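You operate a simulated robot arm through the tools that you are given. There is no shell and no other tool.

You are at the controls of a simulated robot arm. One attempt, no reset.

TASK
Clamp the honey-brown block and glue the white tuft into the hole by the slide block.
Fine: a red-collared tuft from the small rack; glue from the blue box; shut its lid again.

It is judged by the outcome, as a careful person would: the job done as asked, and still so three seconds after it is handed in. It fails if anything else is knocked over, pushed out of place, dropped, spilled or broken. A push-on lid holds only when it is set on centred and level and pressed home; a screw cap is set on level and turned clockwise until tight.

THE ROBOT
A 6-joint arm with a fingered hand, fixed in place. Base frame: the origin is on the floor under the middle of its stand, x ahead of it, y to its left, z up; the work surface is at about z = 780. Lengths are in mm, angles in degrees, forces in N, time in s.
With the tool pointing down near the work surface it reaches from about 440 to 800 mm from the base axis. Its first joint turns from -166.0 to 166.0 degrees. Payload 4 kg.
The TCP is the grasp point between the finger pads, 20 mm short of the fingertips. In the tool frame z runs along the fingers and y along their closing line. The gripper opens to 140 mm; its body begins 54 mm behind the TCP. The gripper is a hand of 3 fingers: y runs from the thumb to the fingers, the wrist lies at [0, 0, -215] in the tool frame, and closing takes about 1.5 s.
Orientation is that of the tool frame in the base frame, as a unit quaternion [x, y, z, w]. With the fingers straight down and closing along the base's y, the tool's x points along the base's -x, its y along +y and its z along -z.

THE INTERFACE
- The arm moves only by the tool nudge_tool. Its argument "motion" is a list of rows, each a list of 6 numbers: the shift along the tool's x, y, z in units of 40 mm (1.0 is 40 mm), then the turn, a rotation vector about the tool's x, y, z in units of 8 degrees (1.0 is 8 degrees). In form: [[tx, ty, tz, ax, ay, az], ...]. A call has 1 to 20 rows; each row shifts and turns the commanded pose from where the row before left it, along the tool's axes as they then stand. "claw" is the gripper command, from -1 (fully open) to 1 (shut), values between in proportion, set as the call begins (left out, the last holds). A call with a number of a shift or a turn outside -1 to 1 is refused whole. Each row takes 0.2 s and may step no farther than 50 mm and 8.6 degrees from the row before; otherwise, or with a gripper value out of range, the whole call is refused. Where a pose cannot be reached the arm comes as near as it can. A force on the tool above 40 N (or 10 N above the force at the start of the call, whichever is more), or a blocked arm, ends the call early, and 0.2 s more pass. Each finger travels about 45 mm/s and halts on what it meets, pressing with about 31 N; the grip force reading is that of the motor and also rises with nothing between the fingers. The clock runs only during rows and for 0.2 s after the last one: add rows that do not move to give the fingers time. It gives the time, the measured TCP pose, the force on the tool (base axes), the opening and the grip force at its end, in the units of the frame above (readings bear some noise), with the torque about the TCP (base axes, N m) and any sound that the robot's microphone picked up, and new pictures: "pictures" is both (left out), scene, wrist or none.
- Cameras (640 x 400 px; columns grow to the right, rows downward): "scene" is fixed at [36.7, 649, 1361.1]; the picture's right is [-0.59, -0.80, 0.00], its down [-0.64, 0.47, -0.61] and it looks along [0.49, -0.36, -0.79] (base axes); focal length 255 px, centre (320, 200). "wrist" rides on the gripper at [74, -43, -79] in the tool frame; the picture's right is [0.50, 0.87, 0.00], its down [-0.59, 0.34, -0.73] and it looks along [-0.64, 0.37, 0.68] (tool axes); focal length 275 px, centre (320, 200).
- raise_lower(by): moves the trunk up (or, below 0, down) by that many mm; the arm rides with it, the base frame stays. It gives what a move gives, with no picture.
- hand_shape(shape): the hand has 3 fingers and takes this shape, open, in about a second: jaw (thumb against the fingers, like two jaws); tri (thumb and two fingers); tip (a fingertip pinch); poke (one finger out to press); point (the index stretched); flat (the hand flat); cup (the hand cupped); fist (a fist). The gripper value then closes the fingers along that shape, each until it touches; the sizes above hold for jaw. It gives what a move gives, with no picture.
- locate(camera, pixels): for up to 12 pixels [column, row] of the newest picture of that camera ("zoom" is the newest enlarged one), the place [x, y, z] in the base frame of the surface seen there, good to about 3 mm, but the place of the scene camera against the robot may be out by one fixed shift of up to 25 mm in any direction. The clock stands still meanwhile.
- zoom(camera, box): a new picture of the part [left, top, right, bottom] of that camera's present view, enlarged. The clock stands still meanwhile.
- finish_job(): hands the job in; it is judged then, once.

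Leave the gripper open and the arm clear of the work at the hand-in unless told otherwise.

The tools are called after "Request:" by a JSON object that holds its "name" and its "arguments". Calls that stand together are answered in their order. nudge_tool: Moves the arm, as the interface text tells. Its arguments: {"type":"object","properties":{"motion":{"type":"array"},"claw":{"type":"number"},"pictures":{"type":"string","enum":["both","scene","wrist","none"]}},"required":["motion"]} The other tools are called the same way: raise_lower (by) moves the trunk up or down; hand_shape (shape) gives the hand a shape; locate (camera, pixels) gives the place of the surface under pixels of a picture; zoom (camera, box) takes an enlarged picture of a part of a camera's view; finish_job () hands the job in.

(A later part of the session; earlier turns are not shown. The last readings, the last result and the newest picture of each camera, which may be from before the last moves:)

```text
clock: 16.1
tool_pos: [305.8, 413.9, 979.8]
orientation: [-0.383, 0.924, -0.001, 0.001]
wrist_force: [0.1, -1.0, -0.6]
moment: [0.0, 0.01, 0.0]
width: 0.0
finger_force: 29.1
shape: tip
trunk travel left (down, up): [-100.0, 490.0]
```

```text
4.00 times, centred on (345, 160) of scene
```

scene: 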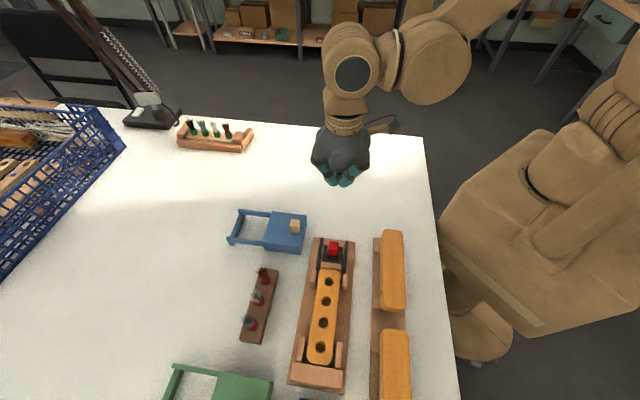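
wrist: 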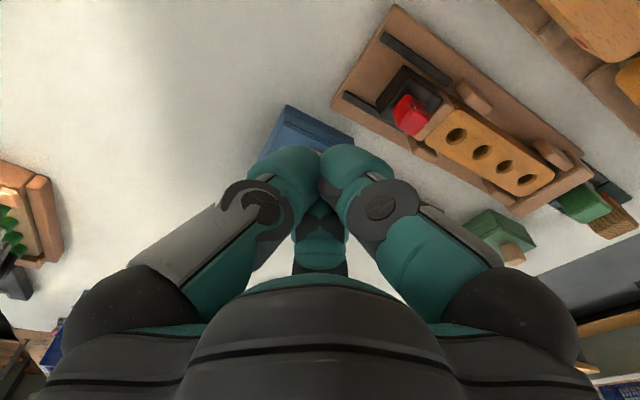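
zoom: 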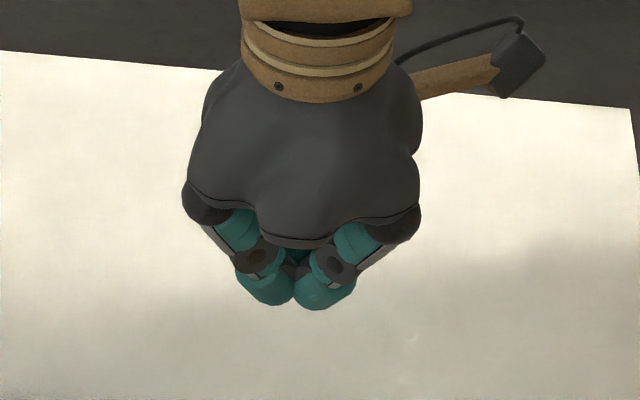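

"Tip" closes the same way: a thumb against two side-by-side fingers. I'll go back to "jaw" and measure the lid knob.

Request:
{"name": "hand_shape", "arguments": {"shape": "jaw"}}

Request:
{"name": "nudge_tool", "arguments": {"motion": [[0, 0, 0, 0, 0, 0], [0, 0, 0, 0, 0, 0]], "claw": -1}}

Request:
{"name": "zoom", "arguments": {"camera": "wrist", "box": [225, 95, 365, 240]}}

Request:
{"name": "locate", "arguments": {"camera": "zoom", "pixels": [[320, 150], [360, 175], [395, 170], [355, 230], [340, 160], [375, 185], [340, 210], [240, 60], [560, 180], [460, 330], [160, 330], [270, 75]]}}

```text
clock: 17.0
tool_pos: [305.9, 413.5, 979.2]
orientation: [-0.382, 0.924, -0.002, 0.0]
wrist_force: [0.1, 0.2, 0.2]
moment: [0.01, 0.0, -0.02]
width: 139.9
finger_force: 0.1
shape: jaw
trunk travel left (down, up): [-100.0, 490.0]
```

```text
clock: 17.6
tool_pos: [305.2, 414.8, 978.4]
orientation: [-0.382, 0.924, -0.002, 0.001]
wrist_force: [-0.1, -0.6, -0.8]
moment: [-0.01, 0.02, -0.01]
width: 140.1
finger_force: 0.2
shape: jaw
trunk travel left (down, up): [-100.0, 490.0]
```

scene: 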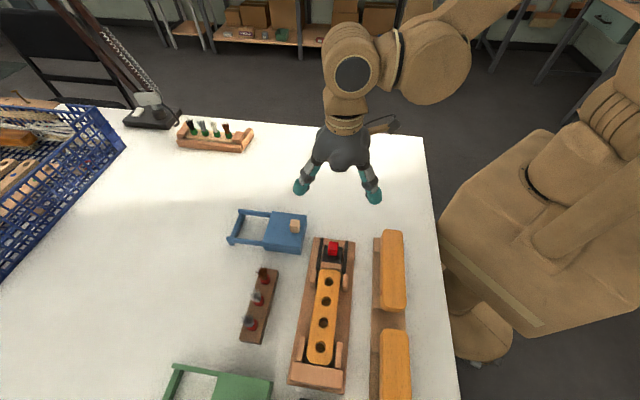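
wrist: 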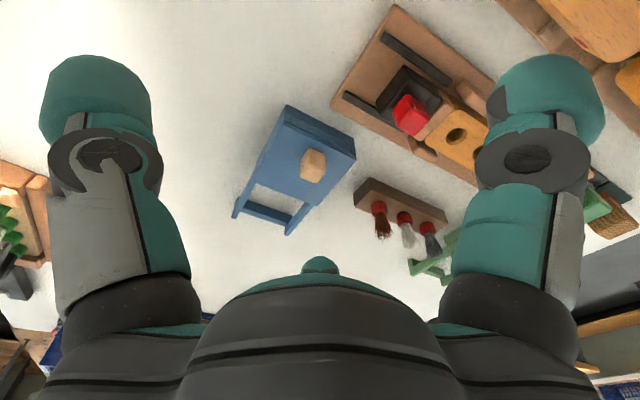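

```text
2.76 times, centred on (295, 168) of wrist
```

zoom: 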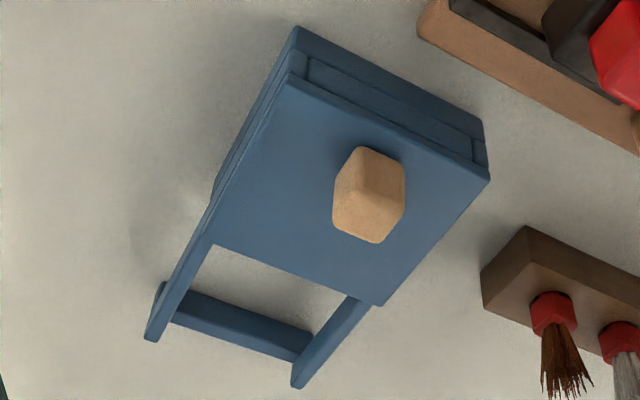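

```text
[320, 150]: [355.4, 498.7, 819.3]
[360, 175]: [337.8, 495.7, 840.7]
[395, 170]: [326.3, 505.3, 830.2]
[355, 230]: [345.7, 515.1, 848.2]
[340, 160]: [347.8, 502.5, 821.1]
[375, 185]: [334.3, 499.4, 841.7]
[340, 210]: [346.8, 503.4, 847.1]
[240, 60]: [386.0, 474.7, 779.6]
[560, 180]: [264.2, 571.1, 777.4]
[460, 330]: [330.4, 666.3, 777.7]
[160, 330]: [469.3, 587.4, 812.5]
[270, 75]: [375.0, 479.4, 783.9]
```

I'll locate more points on the knob's top face for its exact centre and heading, plus the lid corners.

Request:
{"name": "locate", "arguments": {"camera": "zoom", "pixels": [[345, 192], [400, 200], [377, 239], [338, 226], [367, 215], [295, 82], [485, 182], [376, 300], [212, 240], [340, 120], [300, 200], [420, 200]]}}

Request:
{"name": "locate", "arguments": {"camera": "scene", "pixels": [[290, 221], [299, 221], [290, 231], [298, 232], [294, 225]]}}

```text
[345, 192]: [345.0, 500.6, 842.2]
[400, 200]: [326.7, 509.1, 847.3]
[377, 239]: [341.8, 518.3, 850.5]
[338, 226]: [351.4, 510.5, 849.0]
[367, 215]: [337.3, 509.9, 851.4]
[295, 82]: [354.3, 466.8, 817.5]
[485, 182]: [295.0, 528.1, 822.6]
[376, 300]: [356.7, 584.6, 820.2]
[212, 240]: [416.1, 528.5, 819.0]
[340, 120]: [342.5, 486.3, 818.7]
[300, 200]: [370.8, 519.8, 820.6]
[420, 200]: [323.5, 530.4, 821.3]
```

```text
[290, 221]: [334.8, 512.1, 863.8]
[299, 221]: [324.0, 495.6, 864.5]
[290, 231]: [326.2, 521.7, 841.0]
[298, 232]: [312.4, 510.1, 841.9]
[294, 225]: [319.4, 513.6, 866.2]
```

The knob top is centred near (338.5, 509.5, 849) and the lid top is at z 820. I'll set the opening to about 60 mm and move above the knob, stopping with the tips at about 860 to check.

Request:
{"name": "nudge_tool", "arguments": {"motion": [[0, 0, 0, 0, 0, 0], [0, 0, 0, 0, 0, 0], [0, 0, 0, 0, 0, 0], [-0.755, 0.365, 0.3, 0, 0, 0], [-0.755, 0.365, 0.3, 0, 0, 0], [-0.755, 0.365, 0.3, 0, 0, 0], [0, 0, 0.8, 0, 0, 0], [0, 0, 0.75, 0, 0, 0], [0, 0, 0, 0, 0, 0]], "claw": 0.14}}

Request:
{"name": "zoom", "arguments": {"camera": "wrist", "box": [180, 60, 460, 280]}}

Request:
{"name": "zoom", "arguments": {"camera": "scene", "box": [230, 150, 350, 270]}}

```text
clock: 19.6
tool_pos: [336.1, 506.7, 879.3]
orientation: [-0.382, 0.924, -0.002, 0.001]
wrist_force: [-0.3, -0.5, 0.0]
moment: [-0.01, 0.01, -0.01]
width: 60.7
finger_force: 0.0
shape: jaw
trunk travel left (down, up): [-100.0, 490.0]
```

scene: 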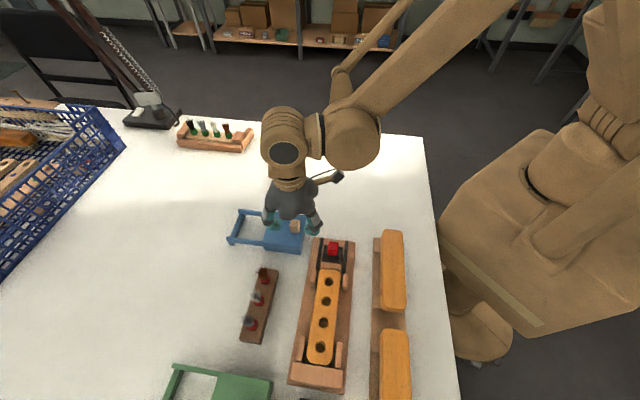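
wrist: 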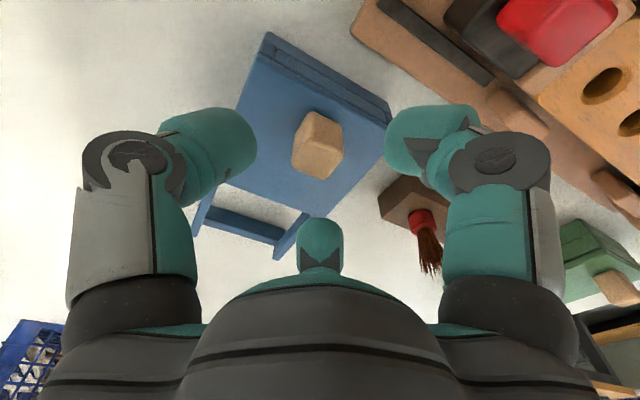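

```text
1.82 times, centred on (320, 170) of wrist
```

zoom: 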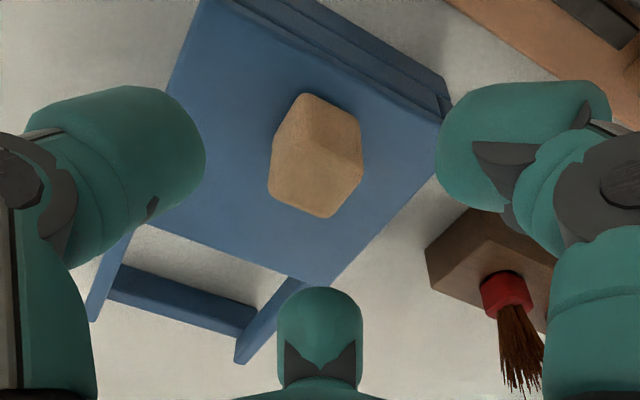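

```text
3.33 times, centred on (290, 210) of scene
```

zoom: 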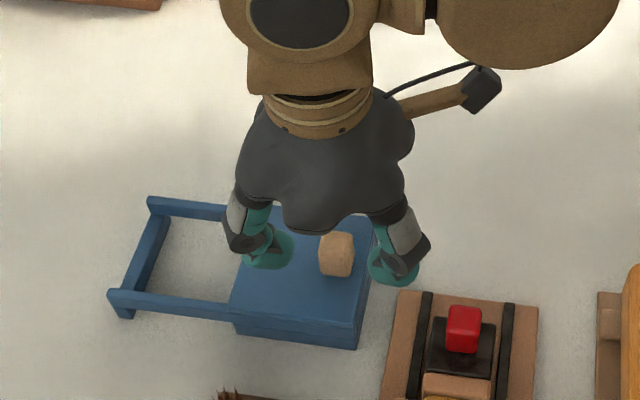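

The finger layout isn't what I assumed, because the third finger is at the bottom centre. I'll locate the fingertip surfaces to work out where each finger really is.

Request:
{"name": "locate", "arguments": {"camera": "wrist", "pixels": [[240, 145], [215, 120], [200, 170], [400, 140], [430, 120], [440, 150], [320, 230], [310, 250], [335, 250], [320, 265], [130, 160], [500, 170]]}}

Request:
{"name": "locate", "arguments": {"camera": "scene", "pixels": [[270, 224], [280, 224], [318, 228], [312, 232], [275, 217], [317, 215], [295, 225]]}}

```text
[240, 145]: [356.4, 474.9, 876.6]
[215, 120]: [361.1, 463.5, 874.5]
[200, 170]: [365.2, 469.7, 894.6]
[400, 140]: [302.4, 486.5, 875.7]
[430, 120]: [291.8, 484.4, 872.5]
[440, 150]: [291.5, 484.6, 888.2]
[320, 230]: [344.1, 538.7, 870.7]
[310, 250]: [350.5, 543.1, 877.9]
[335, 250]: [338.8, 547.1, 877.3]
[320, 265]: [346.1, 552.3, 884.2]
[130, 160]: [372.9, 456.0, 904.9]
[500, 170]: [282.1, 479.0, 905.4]
```

```text
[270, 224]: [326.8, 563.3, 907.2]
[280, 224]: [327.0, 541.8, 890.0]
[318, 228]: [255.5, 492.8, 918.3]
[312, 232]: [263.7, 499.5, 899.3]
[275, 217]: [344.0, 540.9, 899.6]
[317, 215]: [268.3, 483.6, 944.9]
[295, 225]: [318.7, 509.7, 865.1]
```

The three fingers sit 120° apart (thumb at tool -y, the others at ±60° around +y) and close in radially. That works for the knob. I'll centre on it and lower to z about 847, so the tips stay about 7 mm above the lid.

Request:
{"name": "nudge_tool", "arguments": {"motion": [[-0.09, 0.01, 0.2, 0, 0, 0], [0, 0, 0.3, 0, 0, 0], [0, 0, 0.3, 0, 0, 0], [0, 0, 0, 0, 0, 0]], "claw": 0.14}}

Request:
{"name": "zoom", "arguments": {"camera": "wrist", "box": [180, 60, 460, 280]}}

Request:
{"name": "zoom", "arguments": {"camera": "scene", "box": [230, 170, 350, 270]}}

```text
clock: 20.6
tool_pos: [341.6, 509.7, 848.3]
orientation: [-0.382, 0.924, -0.001, 0.001]
wrist_force: [-0.6, -0.3, -0.2]
moment: [0.0, 0.01, 0.0]
width: 60.5
finger_force: 0.1
shape: jaw
trunk travel left (down, up): [-100.0, 490.0]
```

scene: 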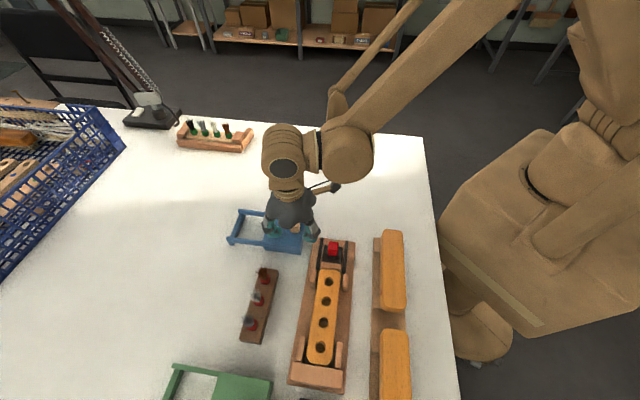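
wrist: 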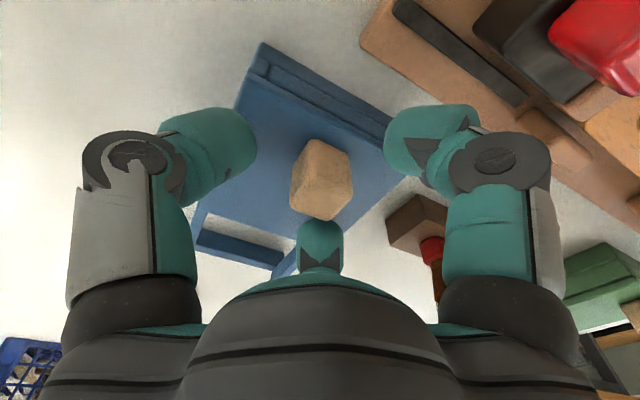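

```text
1.82 times, centred on (320, 170) of wrist
```

zoom: 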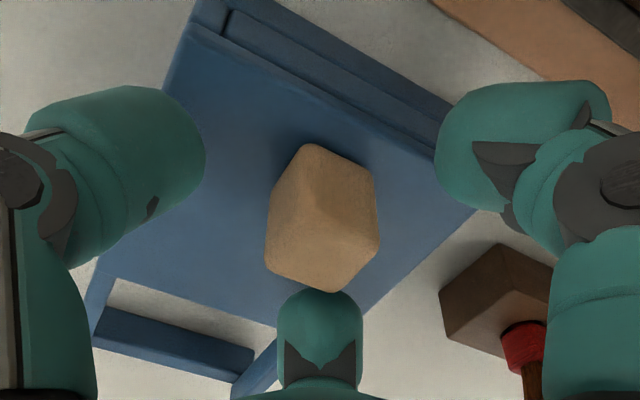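

```text
4.00 times, centred on (290, 220) of scene
```

zoom: 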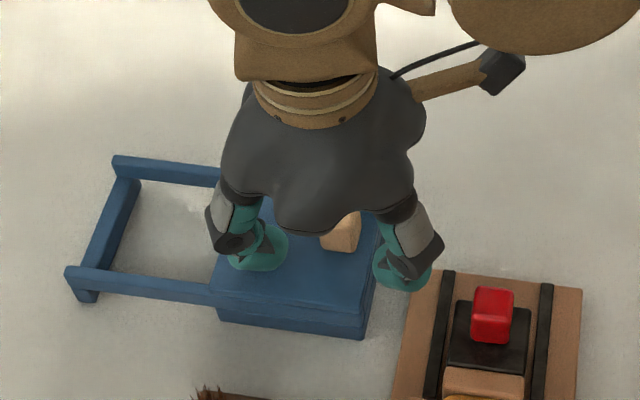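

The knob top is at about wrist (323,195), nearly on the TCP point (320,200). I'll close on the knob.

Request:
{"name": "nudge_tool", "arguments": {"motion": [[0, 0, 0, 0, 0, 0], [0, 0, 0, 0, 0, 0], [0, 0, 0, 0, 0, 0], [0, 0, 0, 0, 0, 0], [0, 0, 0, 0, 0, 0]], "claw": 1}}

Request:
{"name": "zoom", "arguments": {"camera": "wrist", "box": [180, 60, 460, 280]}}

```text
clock: 21.8
tool_pos: [341.1, 510.3, 848.1]
orientation: [-0.382, 0.924, -0.002, -0.001]
wrist_force: [3.6, -2.1, -12.0]
moment: [-0.05, -0.04, -0.04]
width: 20.2
finger_force: 31.7
shape: jaw
trunk travel left (down, up): [-100.0, 490.0]
```

scene: 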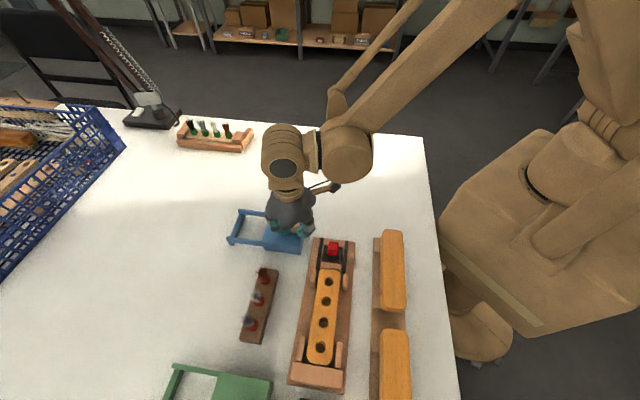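
wrist: 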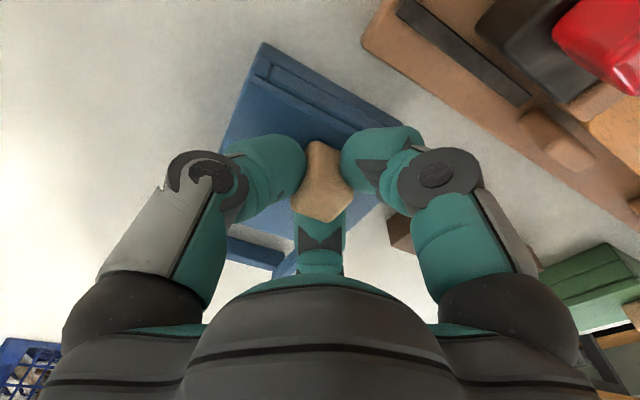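

```text
1.82 times, centred on (320, 170) of wrist
```

zoom: 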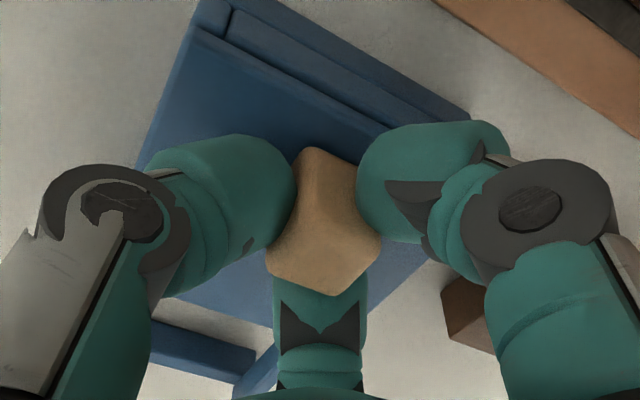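

The knob is gripped (width 20 mm, 31.7 N), with a slight -12 N pull on z. I'll ease down 1 mm and slide the lid along tool -x in small steps.

Request:
{"name": "nudge_tool", "arguments": {"motion": [[0, 0, 0.03, 0, 0, 0], [-0.1, 0, 0, 0, 0, 0], [-0.15, 0, 0, 0, 0, 0], [-0.2, 0, 0, 0, 0, 0], [0, 0, 0, 0, 0, 0]], "claw": 1}}

Request:
{"name": "zoom", "arguments": {"camera": "scene", "box": [220, 170, 340, 270]}}

```text
clock: 23.0
tool_pos: [353.4, 523.7, 847.8]
orientation: [-0.382, 0.924, -0.002, 0.001]
wrist_force: [6.9, -5.0, 0.9]
moment: [-0.06, -0.04, -0.04]
width: 20.6
finger_force: 31.2
shape: jaw
trunk travel left (down, up): [-100.0, 490.0]
```

scene: 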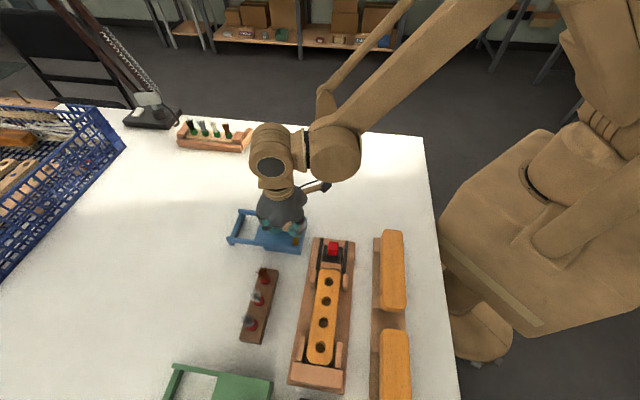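
wrist: 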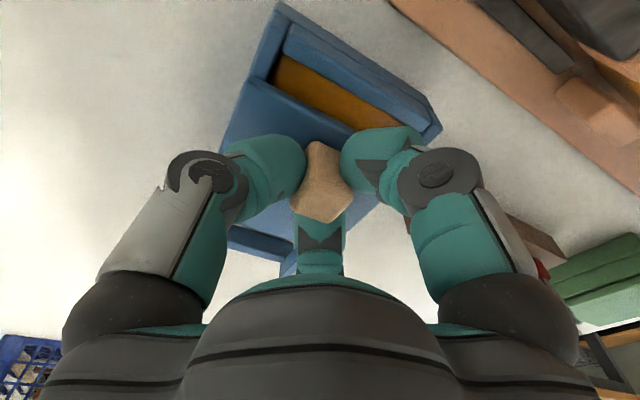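

```text
4.00 times, centred on (280, 220) of scene
```

zoom: 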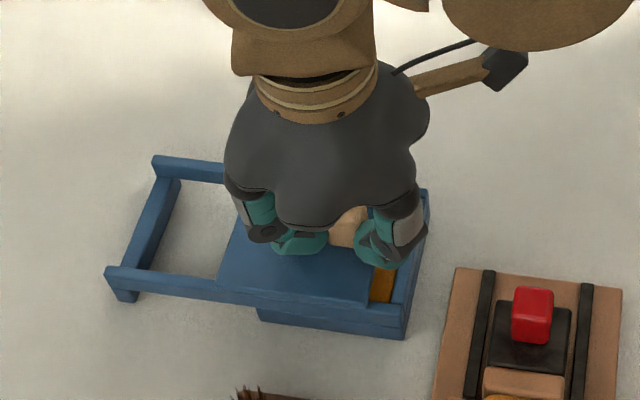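

The lid slides and amber glue shows at the open end. A small side force (about 8 N along tool -y) builds up, so I'll ease a millimetre or two toward -y as I go on.

Request:
{"name": "nudge_tool", "arguments": {"motion": [[0, -0.04, 0, 0, 0, 0], [-0.2, -0.01, 0, 0, 0, 0], [-0.2, -0.01, 0, 0, 0, 0], [-0.2, -0.01, 0, 0, 0, 0], [0, 0, 0, 0, 0, 0]], "claw": 1}}

Request:
{"name": "zoom", "arguments": {"camera": "scene", "box": [220, 170, 340, 270]}}

```text
clock: 24.2
tool_pos: [371.0, 539.2, 846.8]
orientation: [-0.383, 0.924, -0.002, 0.0]
wrist_force: [-3.4, 4.1, 0.1]
moment: [0.05, 0.07, 0.02]
width: 20.2
finger_force: 30.9
shape: jaw
trunk travel left (down, up): [-100.0, 490.0]
```

scene: 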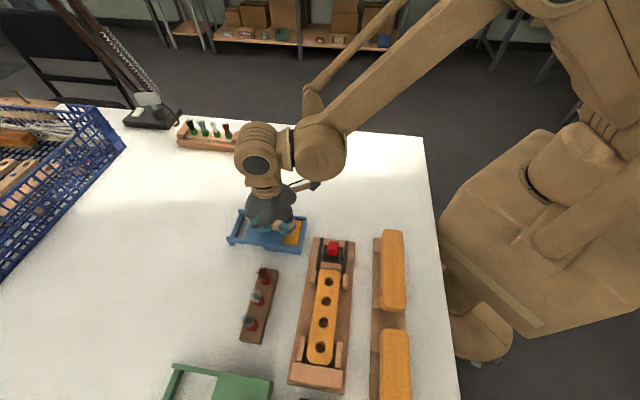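
wrist: 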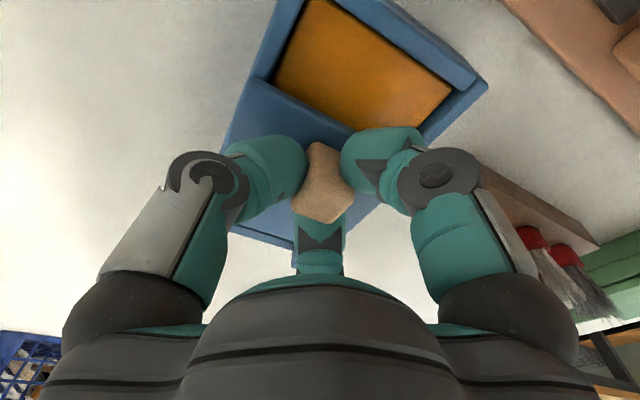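

```text
4.00 times, centred on (280, 220) of scene
```

zoom: 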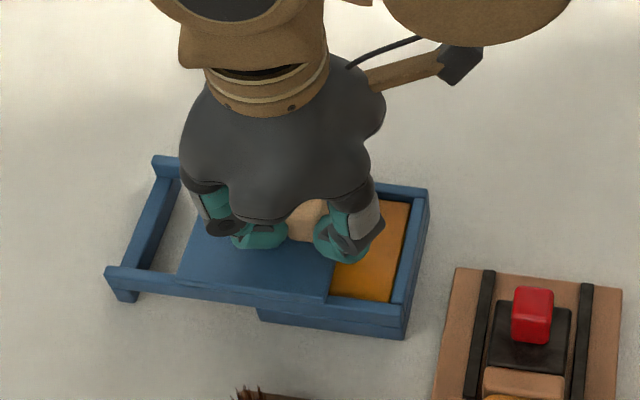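

The lid is open about 43 mm and the side force is small again. I'll slide about 30 mm more, carefully.

Request:
{"name": "nudge_tool", "arguments": {"motion": [[-0.2, 0.01, 0, 0, 0, 0], [-0.2, 0, 0, 0, 0, 0], [-0.2, 0, 0, 0, 0, 0], [-0.15, 0, 0, 0, 0, 0], [0, 0, 0, 0, 0, 0]], "claw": 1}}

Request:
{"name": "zoom", "arguments": {"camera": "scene", "box": [220, 170, 340, 270]}}

```text
clock: 25.4
tool_pos: [393.0, 560.4, 847.0]
orientation: [-0.382, 0.924, -0.002, 0.001]
wrist_force: [-8.3, 7.9, 3.7]
moment: [0.11, 0.1, -0.03]
width: 19.8
finger_force: 31.0
shape: jaw
trunk travel left (down, up): [-100.0, 490.0]
```

scene: 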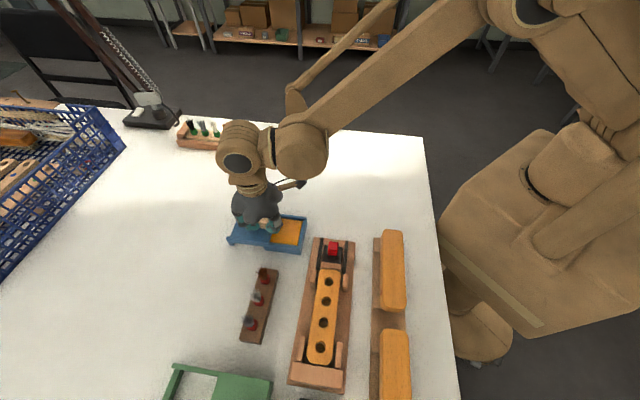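
wrist: 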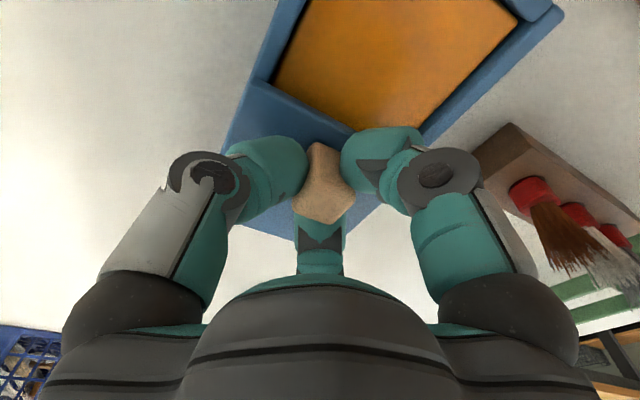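

```text
4.00 times, centred on (280, 220) of scene
```

zoom: 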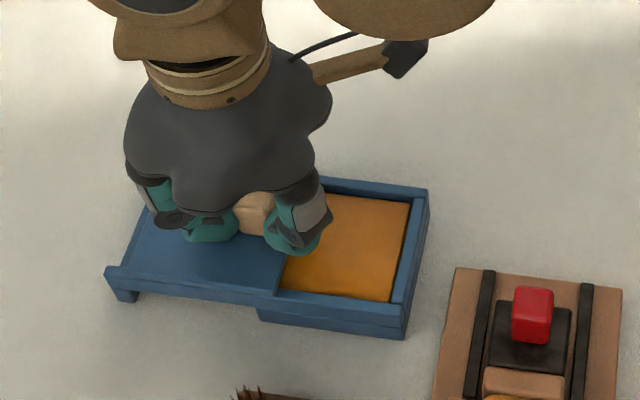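

The lid is open about 73 mm, with the glue well exposed. I'll relieve the side force with +1.5 mm in y, then open the fingers and lift straight up.

Request:
{"name": "nudge_tool", "arguments": {"motion": [[0, 0.04, 0, 0, 0, 0], [0, 0, 0, 0, 0, 0]], "claw": 1, "pictures": "none"}}

Request:
{"name": "nudge_tool", "arguments": {"motion": [[0, 0, 0, 0, 0, 0], [0, 0, 0, 0, 0, 0], [0, 0, 0, 0, 0, 0], [0, 0, 0, 0, 0, 0], [0, 0, 0, 0, 0, 0]], "claw": 0.14}}

```text
clock: 26.0
tool_pos: [392.4, 560.4, 846.8]
orientation: [-0.382, 0.924, -0.002, 0.002]
wrist_force: [-5.8, 5.0, 5.8]
moment: [0.09, 0.07, -0.01]
width: 20.0
finger_force: 30.9
shape: jaw
trunk travel left (down, up): [-100.0, 490.0]
```

```text
clock: 27.2
tool_pos: [393.0, 561.3, 847.2]
orientation: [-0.382, 0.924, -0.001, 0.0]
wrist_force: [0.0, -0.5, -0.2]
moment: [-0.03, 0.01, 0.0]
width: 59.7
finger_force: 0.0
shape: jaw
trunk travel left (down, up): [-100.0, 490.0]
```

scene: 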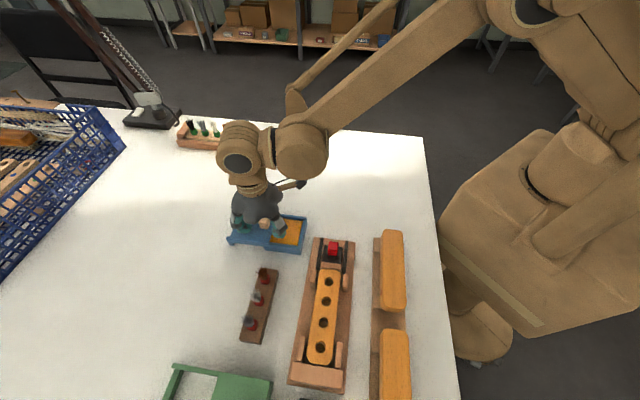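
wrist: 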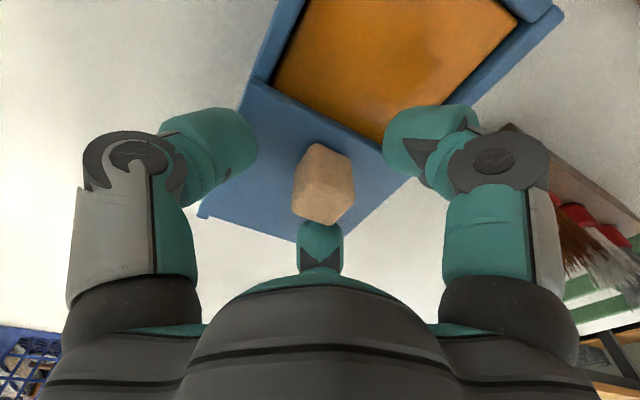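

Released cleanly. I'll lift straight up, then measure the glue surface and the box.

Request:
{"name": "nudge_tool", "arguments": {"motion": [[0, 0, -0.8, 0, 0, 0], [0, 0, -0.9, 0, 0, 0], [0, 0, -0.9, 0, 0, 0], [0, 0, -0.9, 0, 0, 0], [0, 0, 0, 0, 0, 0]], "claw": 0.14}}

Request:
{"name": "zoom", "arguments": {"camera": "wrist", "box": [220, 0, 460, 220]}}

Request:
{"name": "zoom", "arguments": {"camera": "scene", "box": [220, 190, 320, 270]}}

Request:
{"name": "locate", "arguments": {"camera": "zoom", "pixels": [[320, 80], [200, 100], [420, 240], [470, 180], [510, 160]]}}

```text
clock: 28.4
tool_pos: [395.5, 560.7, 986.5]
orientation: [-0.382, 0.924, -0.001, 0.001]
wrist_force: [-0.2, 0.0, 0.5]
moment: [0.02, 0.0, 0.02]
width: 59.8
finger_force: 0.0
shape: jaw
trunk travel left (down, up): [-100.0, 490.0]
```

scene: 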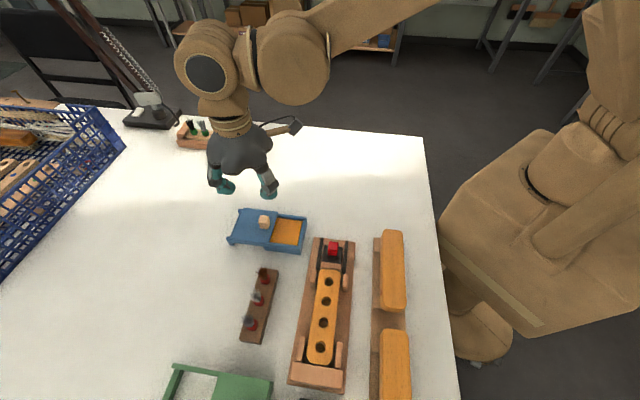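
wrist: 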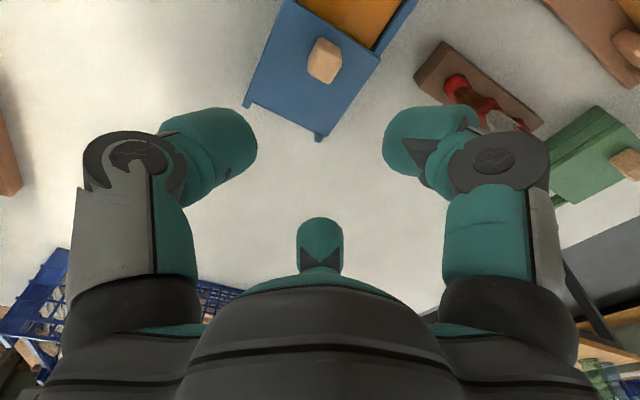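

```text
1.82 times, centred on (340, 110) of wrist
```

zoom: 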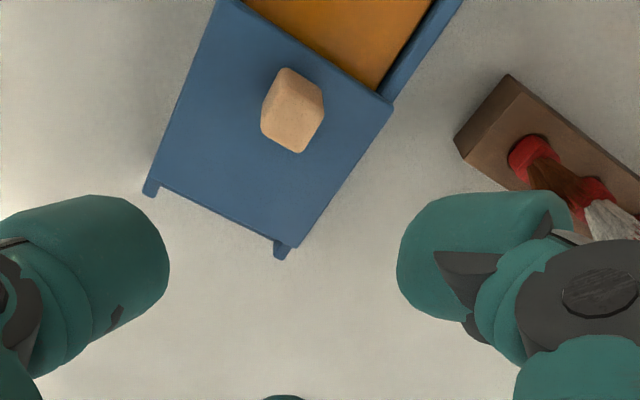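

```text
5.00 times, centred on (270, 230) of scene
```

zoom: 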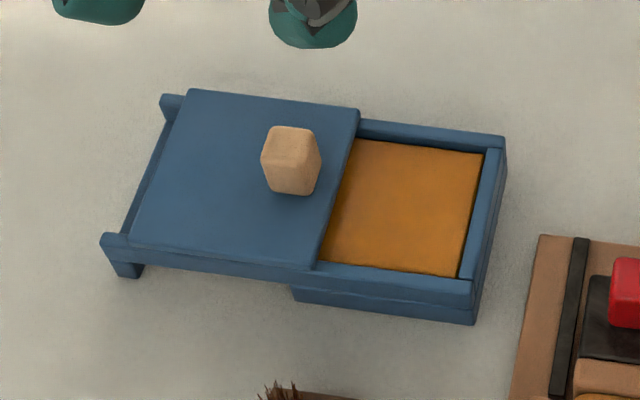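

```text
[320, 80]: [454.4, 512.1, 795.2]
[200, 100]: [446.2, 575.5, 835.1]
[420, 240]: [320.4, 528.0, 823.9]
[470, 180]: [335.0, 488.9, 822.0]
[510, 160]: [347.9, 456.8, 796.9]
```

The glue surface is near true z 809, just below the rim. Next I'll move near the small rack with the fingers open for a closer look at the tufts.

Request:
{"name": "nudge_tool", "arguments": {"motion": [[0.58, 0.839, 0.35, 0, 0, 0], [0.58, 0.839, 0.35, 0, 0, 0], [0.58, 0.839, 0.35, 0, 0, 0], [0.58, 0.839, 0.35, 0, 0, 0], [0, 0, 0, 0, 0, 0], [0, 0, 0, 0, 0, 0]], "claw": -1}}

Request:
{"name": "zoom", "arguments": {"camera": "wrist", "box": [230, 70, 430, 260]}}

```text
clock: 29.8
tool_pos: [231.9, 595.1, 932.9]
orientation: [-0.382, 0.924, -0.001, 0.001]
wrist_force: [0.6, -0.3, 0.2]
moment: [-0.01, -0.03, -0.03]
width: 140.1
finger_force: 0.0
shape: jaw
trunk travel left (down, up): [-100.0, 490.0]
```

scene: 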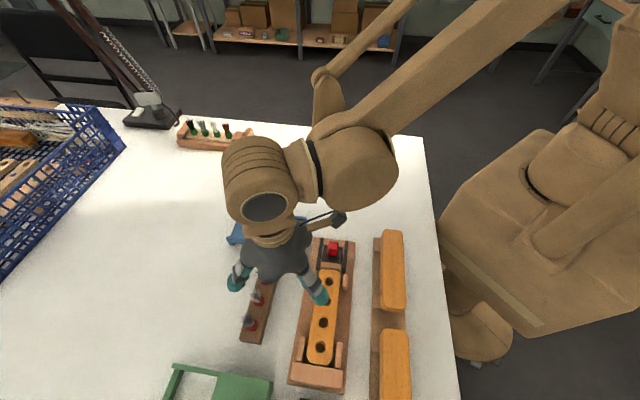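
wrist: 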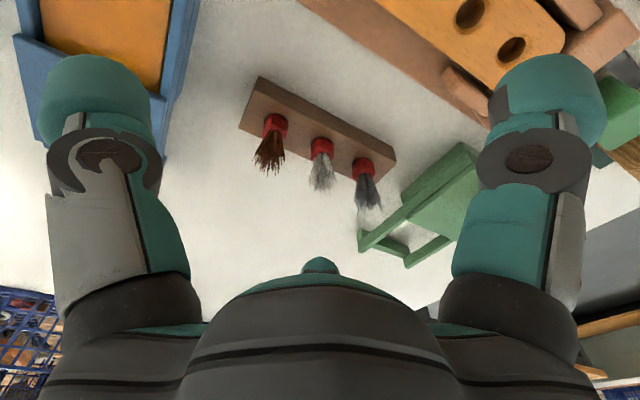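

```text
2.11 times, centred on (330, 165) of wrist
```

zoom: 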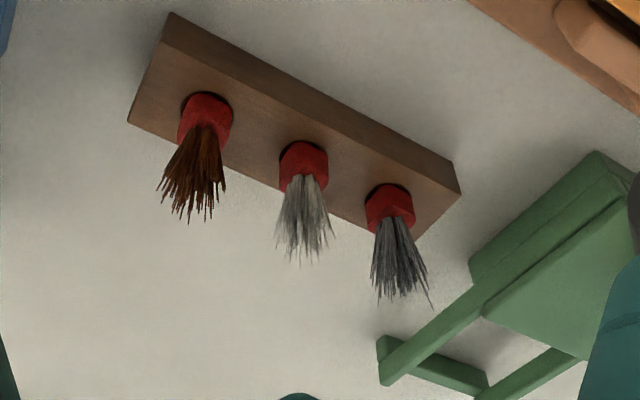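

The middle tuft is the pale (white) one; the others are brown and dark grey. I'll zoom in tighter and locate its collar, the neighbours and the rack corners.

Request:
{"name": "zoom", "arguments": {"camera": "wrist", "box": [280, 110, 360, 200]}}

Request:
{"name": "locate", "arguments": {"camera": "zoom", "pixels": [[320, 140], [300, 110], [345, 120], [320, 185], [310, 100], [325, 160], [290, 150], [350, 160], [320, 220], [330, 260], [280, 120], [370, 130]]}}

Request:
{"name": "locate", "arguments": {"camera": "wrist", "pixels": [[276, 122], [275, 132], [362, 165], [362, 172], [322, 145], [321, 152], [258, 76], [395, 150], [240, 124], [375, 185], [395, 165], [300, 135]]}}

```text
4.44 times, centred on (320, 155) of wrist
```

zoom: 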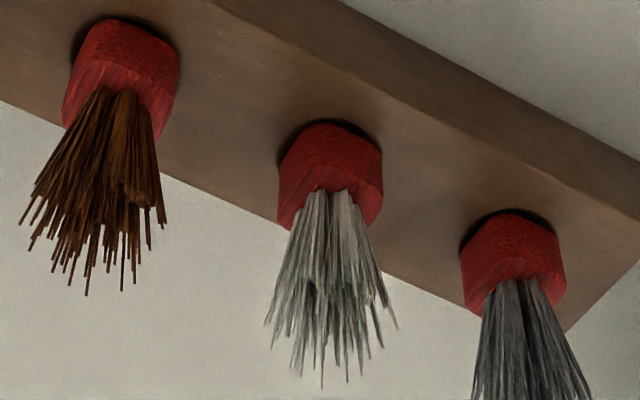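

```text
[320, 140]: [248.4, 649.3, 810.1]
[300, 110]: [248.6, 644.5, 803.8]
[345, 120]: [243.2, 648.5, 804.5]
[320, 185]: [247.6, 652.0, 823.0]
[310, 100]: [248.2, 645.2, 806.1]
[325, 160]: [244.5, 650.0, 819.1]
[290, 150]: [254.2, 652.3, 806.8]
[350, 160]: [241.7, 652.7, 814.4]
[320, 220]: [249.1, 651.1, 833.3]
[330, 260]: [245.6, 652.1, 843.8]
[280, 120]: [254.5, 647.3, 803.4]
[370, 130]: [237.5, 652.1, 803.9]
```

```text
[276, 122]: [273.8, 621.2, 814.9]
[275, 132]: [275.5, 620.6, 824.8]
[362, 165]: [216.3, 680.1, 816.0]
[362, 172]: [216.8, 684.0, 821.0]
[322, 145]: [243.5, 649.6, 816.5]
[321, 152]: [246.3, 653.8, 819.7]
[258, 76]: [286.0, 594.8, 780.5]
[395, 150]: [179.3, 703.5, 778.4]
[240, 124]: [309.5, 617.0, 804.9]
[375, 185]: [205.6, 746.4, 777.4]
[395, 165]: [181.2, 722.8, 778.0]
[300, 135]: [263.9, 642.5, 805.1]
```

The collar is about 20 mm in diameter (z 804–822), centred near (247.5, 657.5), with neighbours 44 mm away along the rack. I'll turn the hand +30° so the fingers straddle the rack axis as best they can. Then I'll narrow to about 34 mm and hover above the white tuft.

Request:
{"name": "nudge_tool", "arguments": {"motion": [[0, 0, 0, 0, 0, 0.9375], [0, 0, 0, 0, 0, 0.9375], [0, 0, 0, 0, 0, 0.9375], [0, 0, 0, 0, 0, 0.9375], [-0.26, 0.47, 0.2, 0, 0, 0], [-0.26, 0.47, 0.2, 0, 0, 0], [-0.26, 0.465, 0.2, 0, 0, 0], [0, 0, 0.4, 0, 0, 0], [0, 0, 0, 0, 0, 0]], "claw": 0.51}}

Request:
{"name": "zoom", "arguments": {"camera": "wrist", "box": [200, 40, 440, 260]}}

Request:
{"name": "zoom", "arguments": {"camera": "scene", "box": [200, 220, 320, 360]}}

```text
clock: 31.8
tool_pos: [248.5, 652.6, 889.9]
orientation: [-0.129, 0.992, -0.002, 0.001]
wrist_force: [-0.8, -0.5, -0.5]
moment: [0.03, 0.01, 0.0]
width: 34.6
finger_force: 0.0
shape: jaw
trunk travel left (down, up): [-100.0, 490.0]
```

scene: 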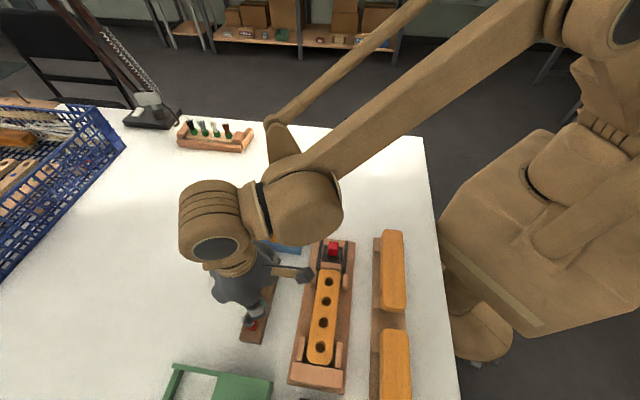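
wrist: 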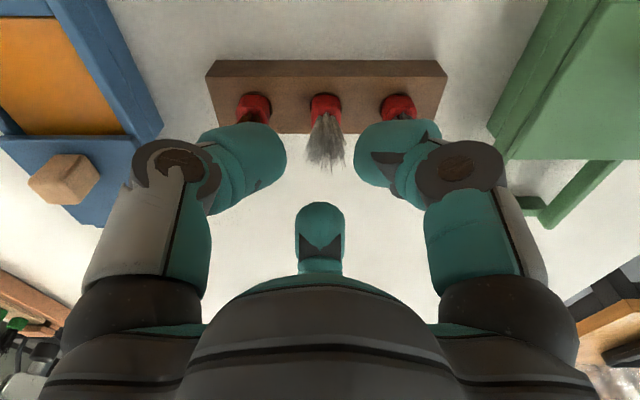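

```text
1.82 times, centred on (320, 150) of wrist
```

zoom: 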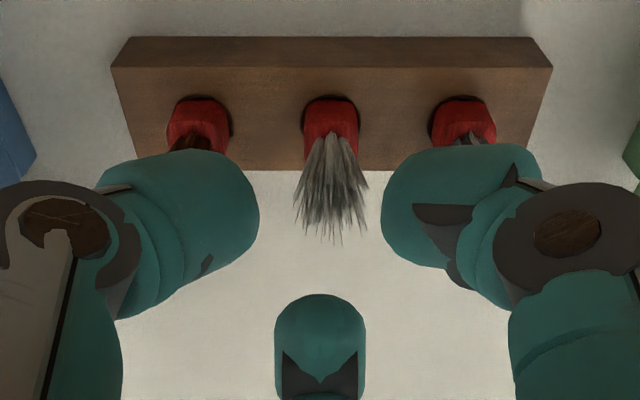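

```text
2.86 times, centred on (260, 290) of scene
```

zoom: 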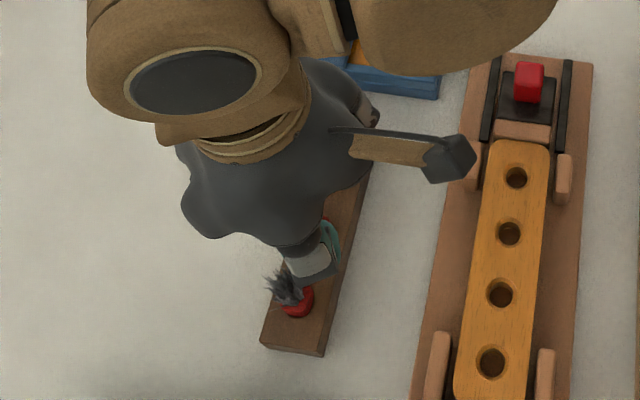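

The collar is at wrist (326,111), which puts the tuft axis at about (248, 657.3), in agreement with the earlier estimate. I'll shift +4.7 mm in tool y, narrow to 30 mm and descend halfway to z about 855.

Request:
{"name": "nudge_tool", "arguments": {"motion": [[-0.018, 0.117, 0, 0, 0, 0], [0, 0, 0.2, 0, 0, 0], [0, 0, 0.3, 0, 0, 0], [0, 0, 0.3, 0, 0, 0], [0, 0, 0, 0, 0, 0]], "claw": 0.571}}

Request:
{"name": "zoom", "arguments": {"camera": "wrist", "box": [200, 60, 440, 260]}}

Request:
{"name": "zoom", "arguments": {"camera": "scene", "box": [220, 240, 300, 350]}}

```text
clock: 33.0
tool_pos: [246.7, 658.8, 860.1]
orientation: [-0.13, 0.992, -0.002, 0.001]
wrist_force: [1.8, -0.3, 0.4]
moment: [0.02, 0.0, 0.0]
width: 30.3
finger_force: 0.1
shape: jaw
trunk travel left (down, up): [-100.0, 490.0]
```

scene: 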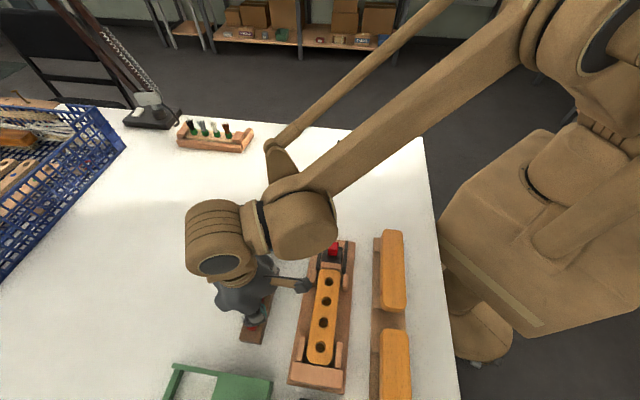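
wrist: 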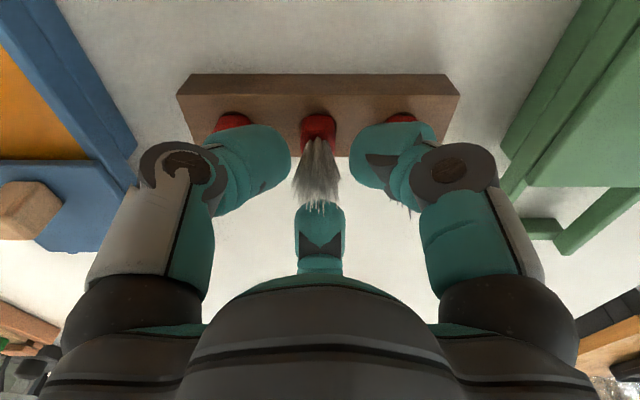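

```text
2.00 times, centred on (320, 160) of wrist
```

zoom: 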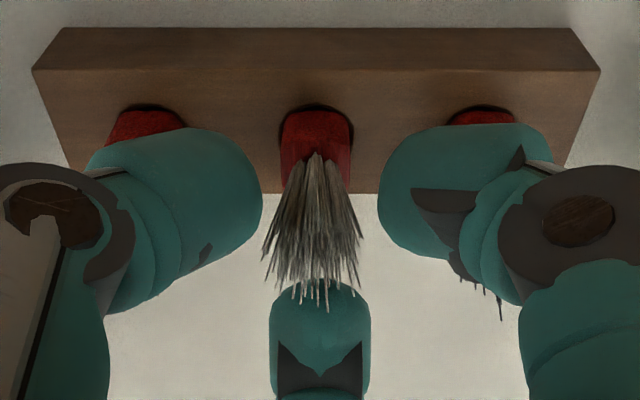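

```text
3.64 times, centred on (260, 295) of scene
```

zoom: 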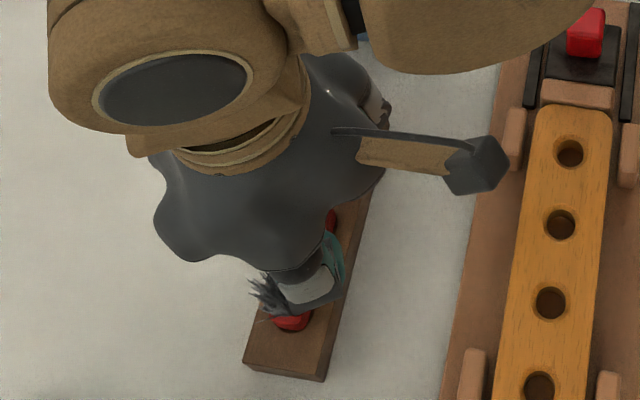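

The tuft sits about 2–3 mm nearer the camera than the tool axis. I'll correct that (+1.2 mm x, -1.9 mm y) and descend to z about 838, checking the force.

Request:
{"name": "nudge_tool", "arguments": {"motion": [[0.03, -0.047, 0, 0, 0, 0], [0, 0, 0.2, 0, 0, 0], [0, 0, 0.2, 0, 0, 0], [0, 0, 0.15, 0, 0, 0], [0, 0, 0, 0, 0, 0]], "claw": 0.571}}

Request:
{"name": "zoom", "arguments": {"camera": "wrist", "box": [200, 60, 440, 260]}}

Request:
{"name": "zoom", "arguments": {"camera": "scene", "box": [220, 240, 300, 350]}}

```text
clock: 34.2
tool_pos: [245.7, 656.1, 837.4]
orientation: [-0.13, 0.992, -0.002, 0.001]
wrist_force: [0.2, 1.1, 0.1]
moment: [0.01, -0.01, 0.01]
width: 30.2
finger_force: 0.2
shape: jaw
trunk travel left (down, up): [-100.0, 490.0]
```

scene: 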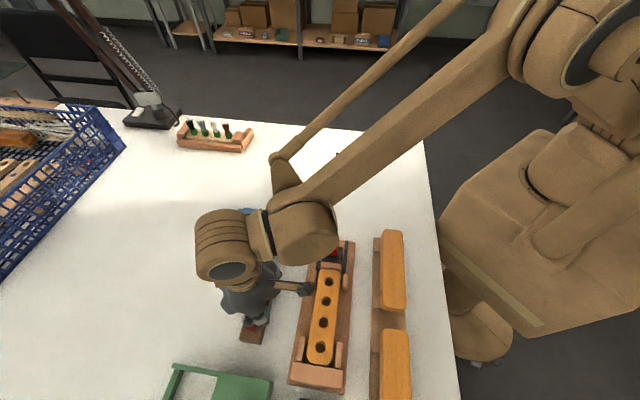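
wrist: 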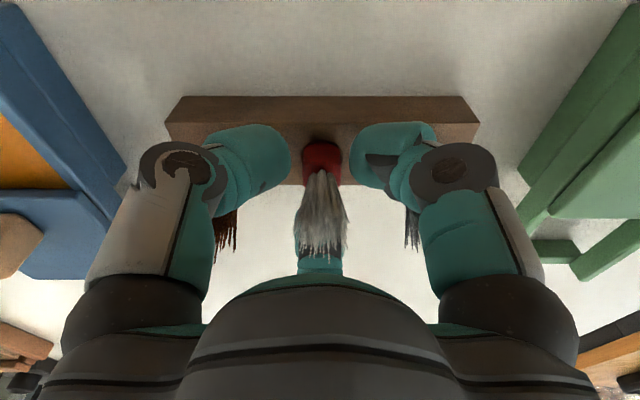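

```text
2.00 times, centred on (320, 160) of wrist
```

zoom: 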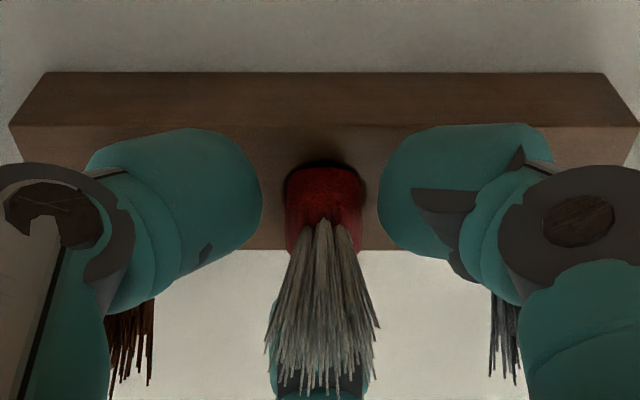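

```text
3.64 times, centred on (260, 295) of scene
```

zoom: 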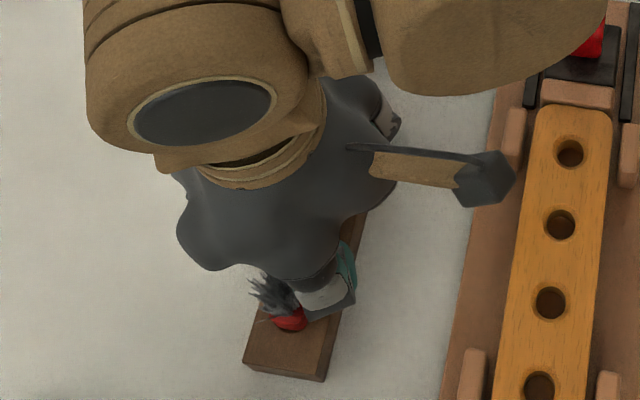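

The tuft is now centred in the hand: collar at col 322, row about 163, where 320 and 165 are expected. I'll descend another 9 mm to z about 828.

Request:
{"name": "nudge_tool", "arguments": {"motion": [[0.01, 0.015, 0.1, 0, 0, 0], [0, 0, 0.1, 0, 0, 0], [0, 0, 0.03, 0, 0, 0], [0, 0, 0, 0, 0, 0]], "claw": 0.571}}

Request:
{"name": "zoom", "arguments": {"camera": "wrist", "box": [200, 60, 440, 260]}}

Request:
{"name": "zoom", "arguments": {"camera": "scene", "box": [220, 240, 300, 350]}}

```text
clock: 35.2
tool_pos: [247.0, 656.5, 829.0]
orientation: [-0.131, 0.991, -0.001, 0.001]
wrist_force: [-0.1, 0.6, -0.5]
moment: [0.01, 0.02, 0.0]
width: 30.5
finger_force: 0.1
shape: jaw
trunk travel left (down, up): [-100.0, 490.0]
```

scene: 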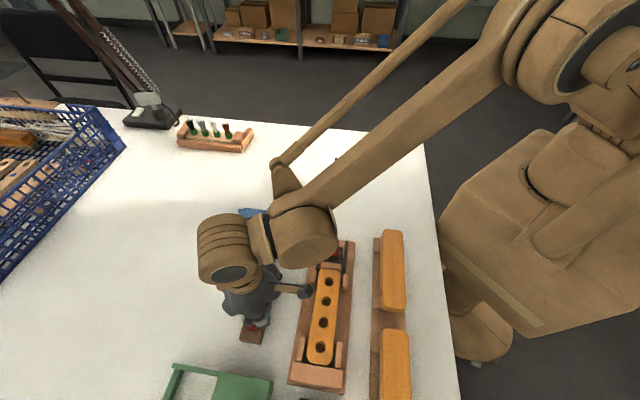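
wrist: 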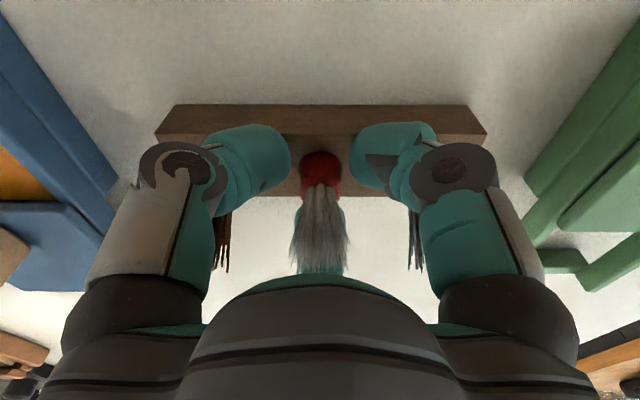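

```text
2.00 times, centred on (320, 160) of wrist
```

zoom: 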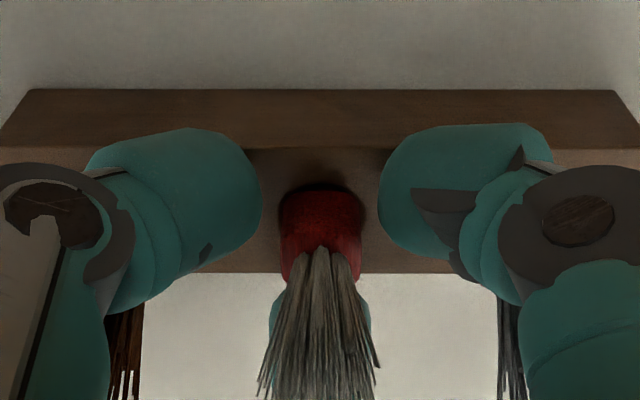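

```text
3.64 times, centred on (260, 295) of scene
```

zoom: 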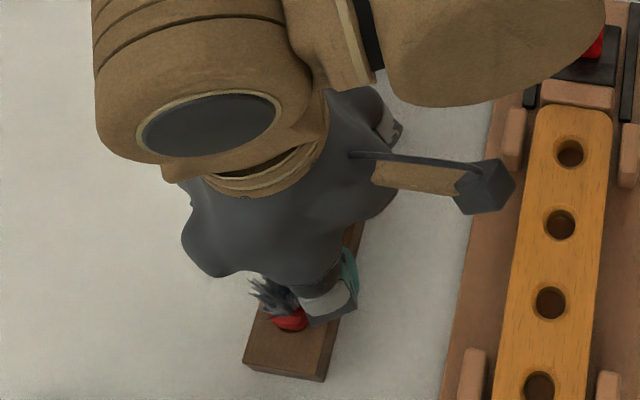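

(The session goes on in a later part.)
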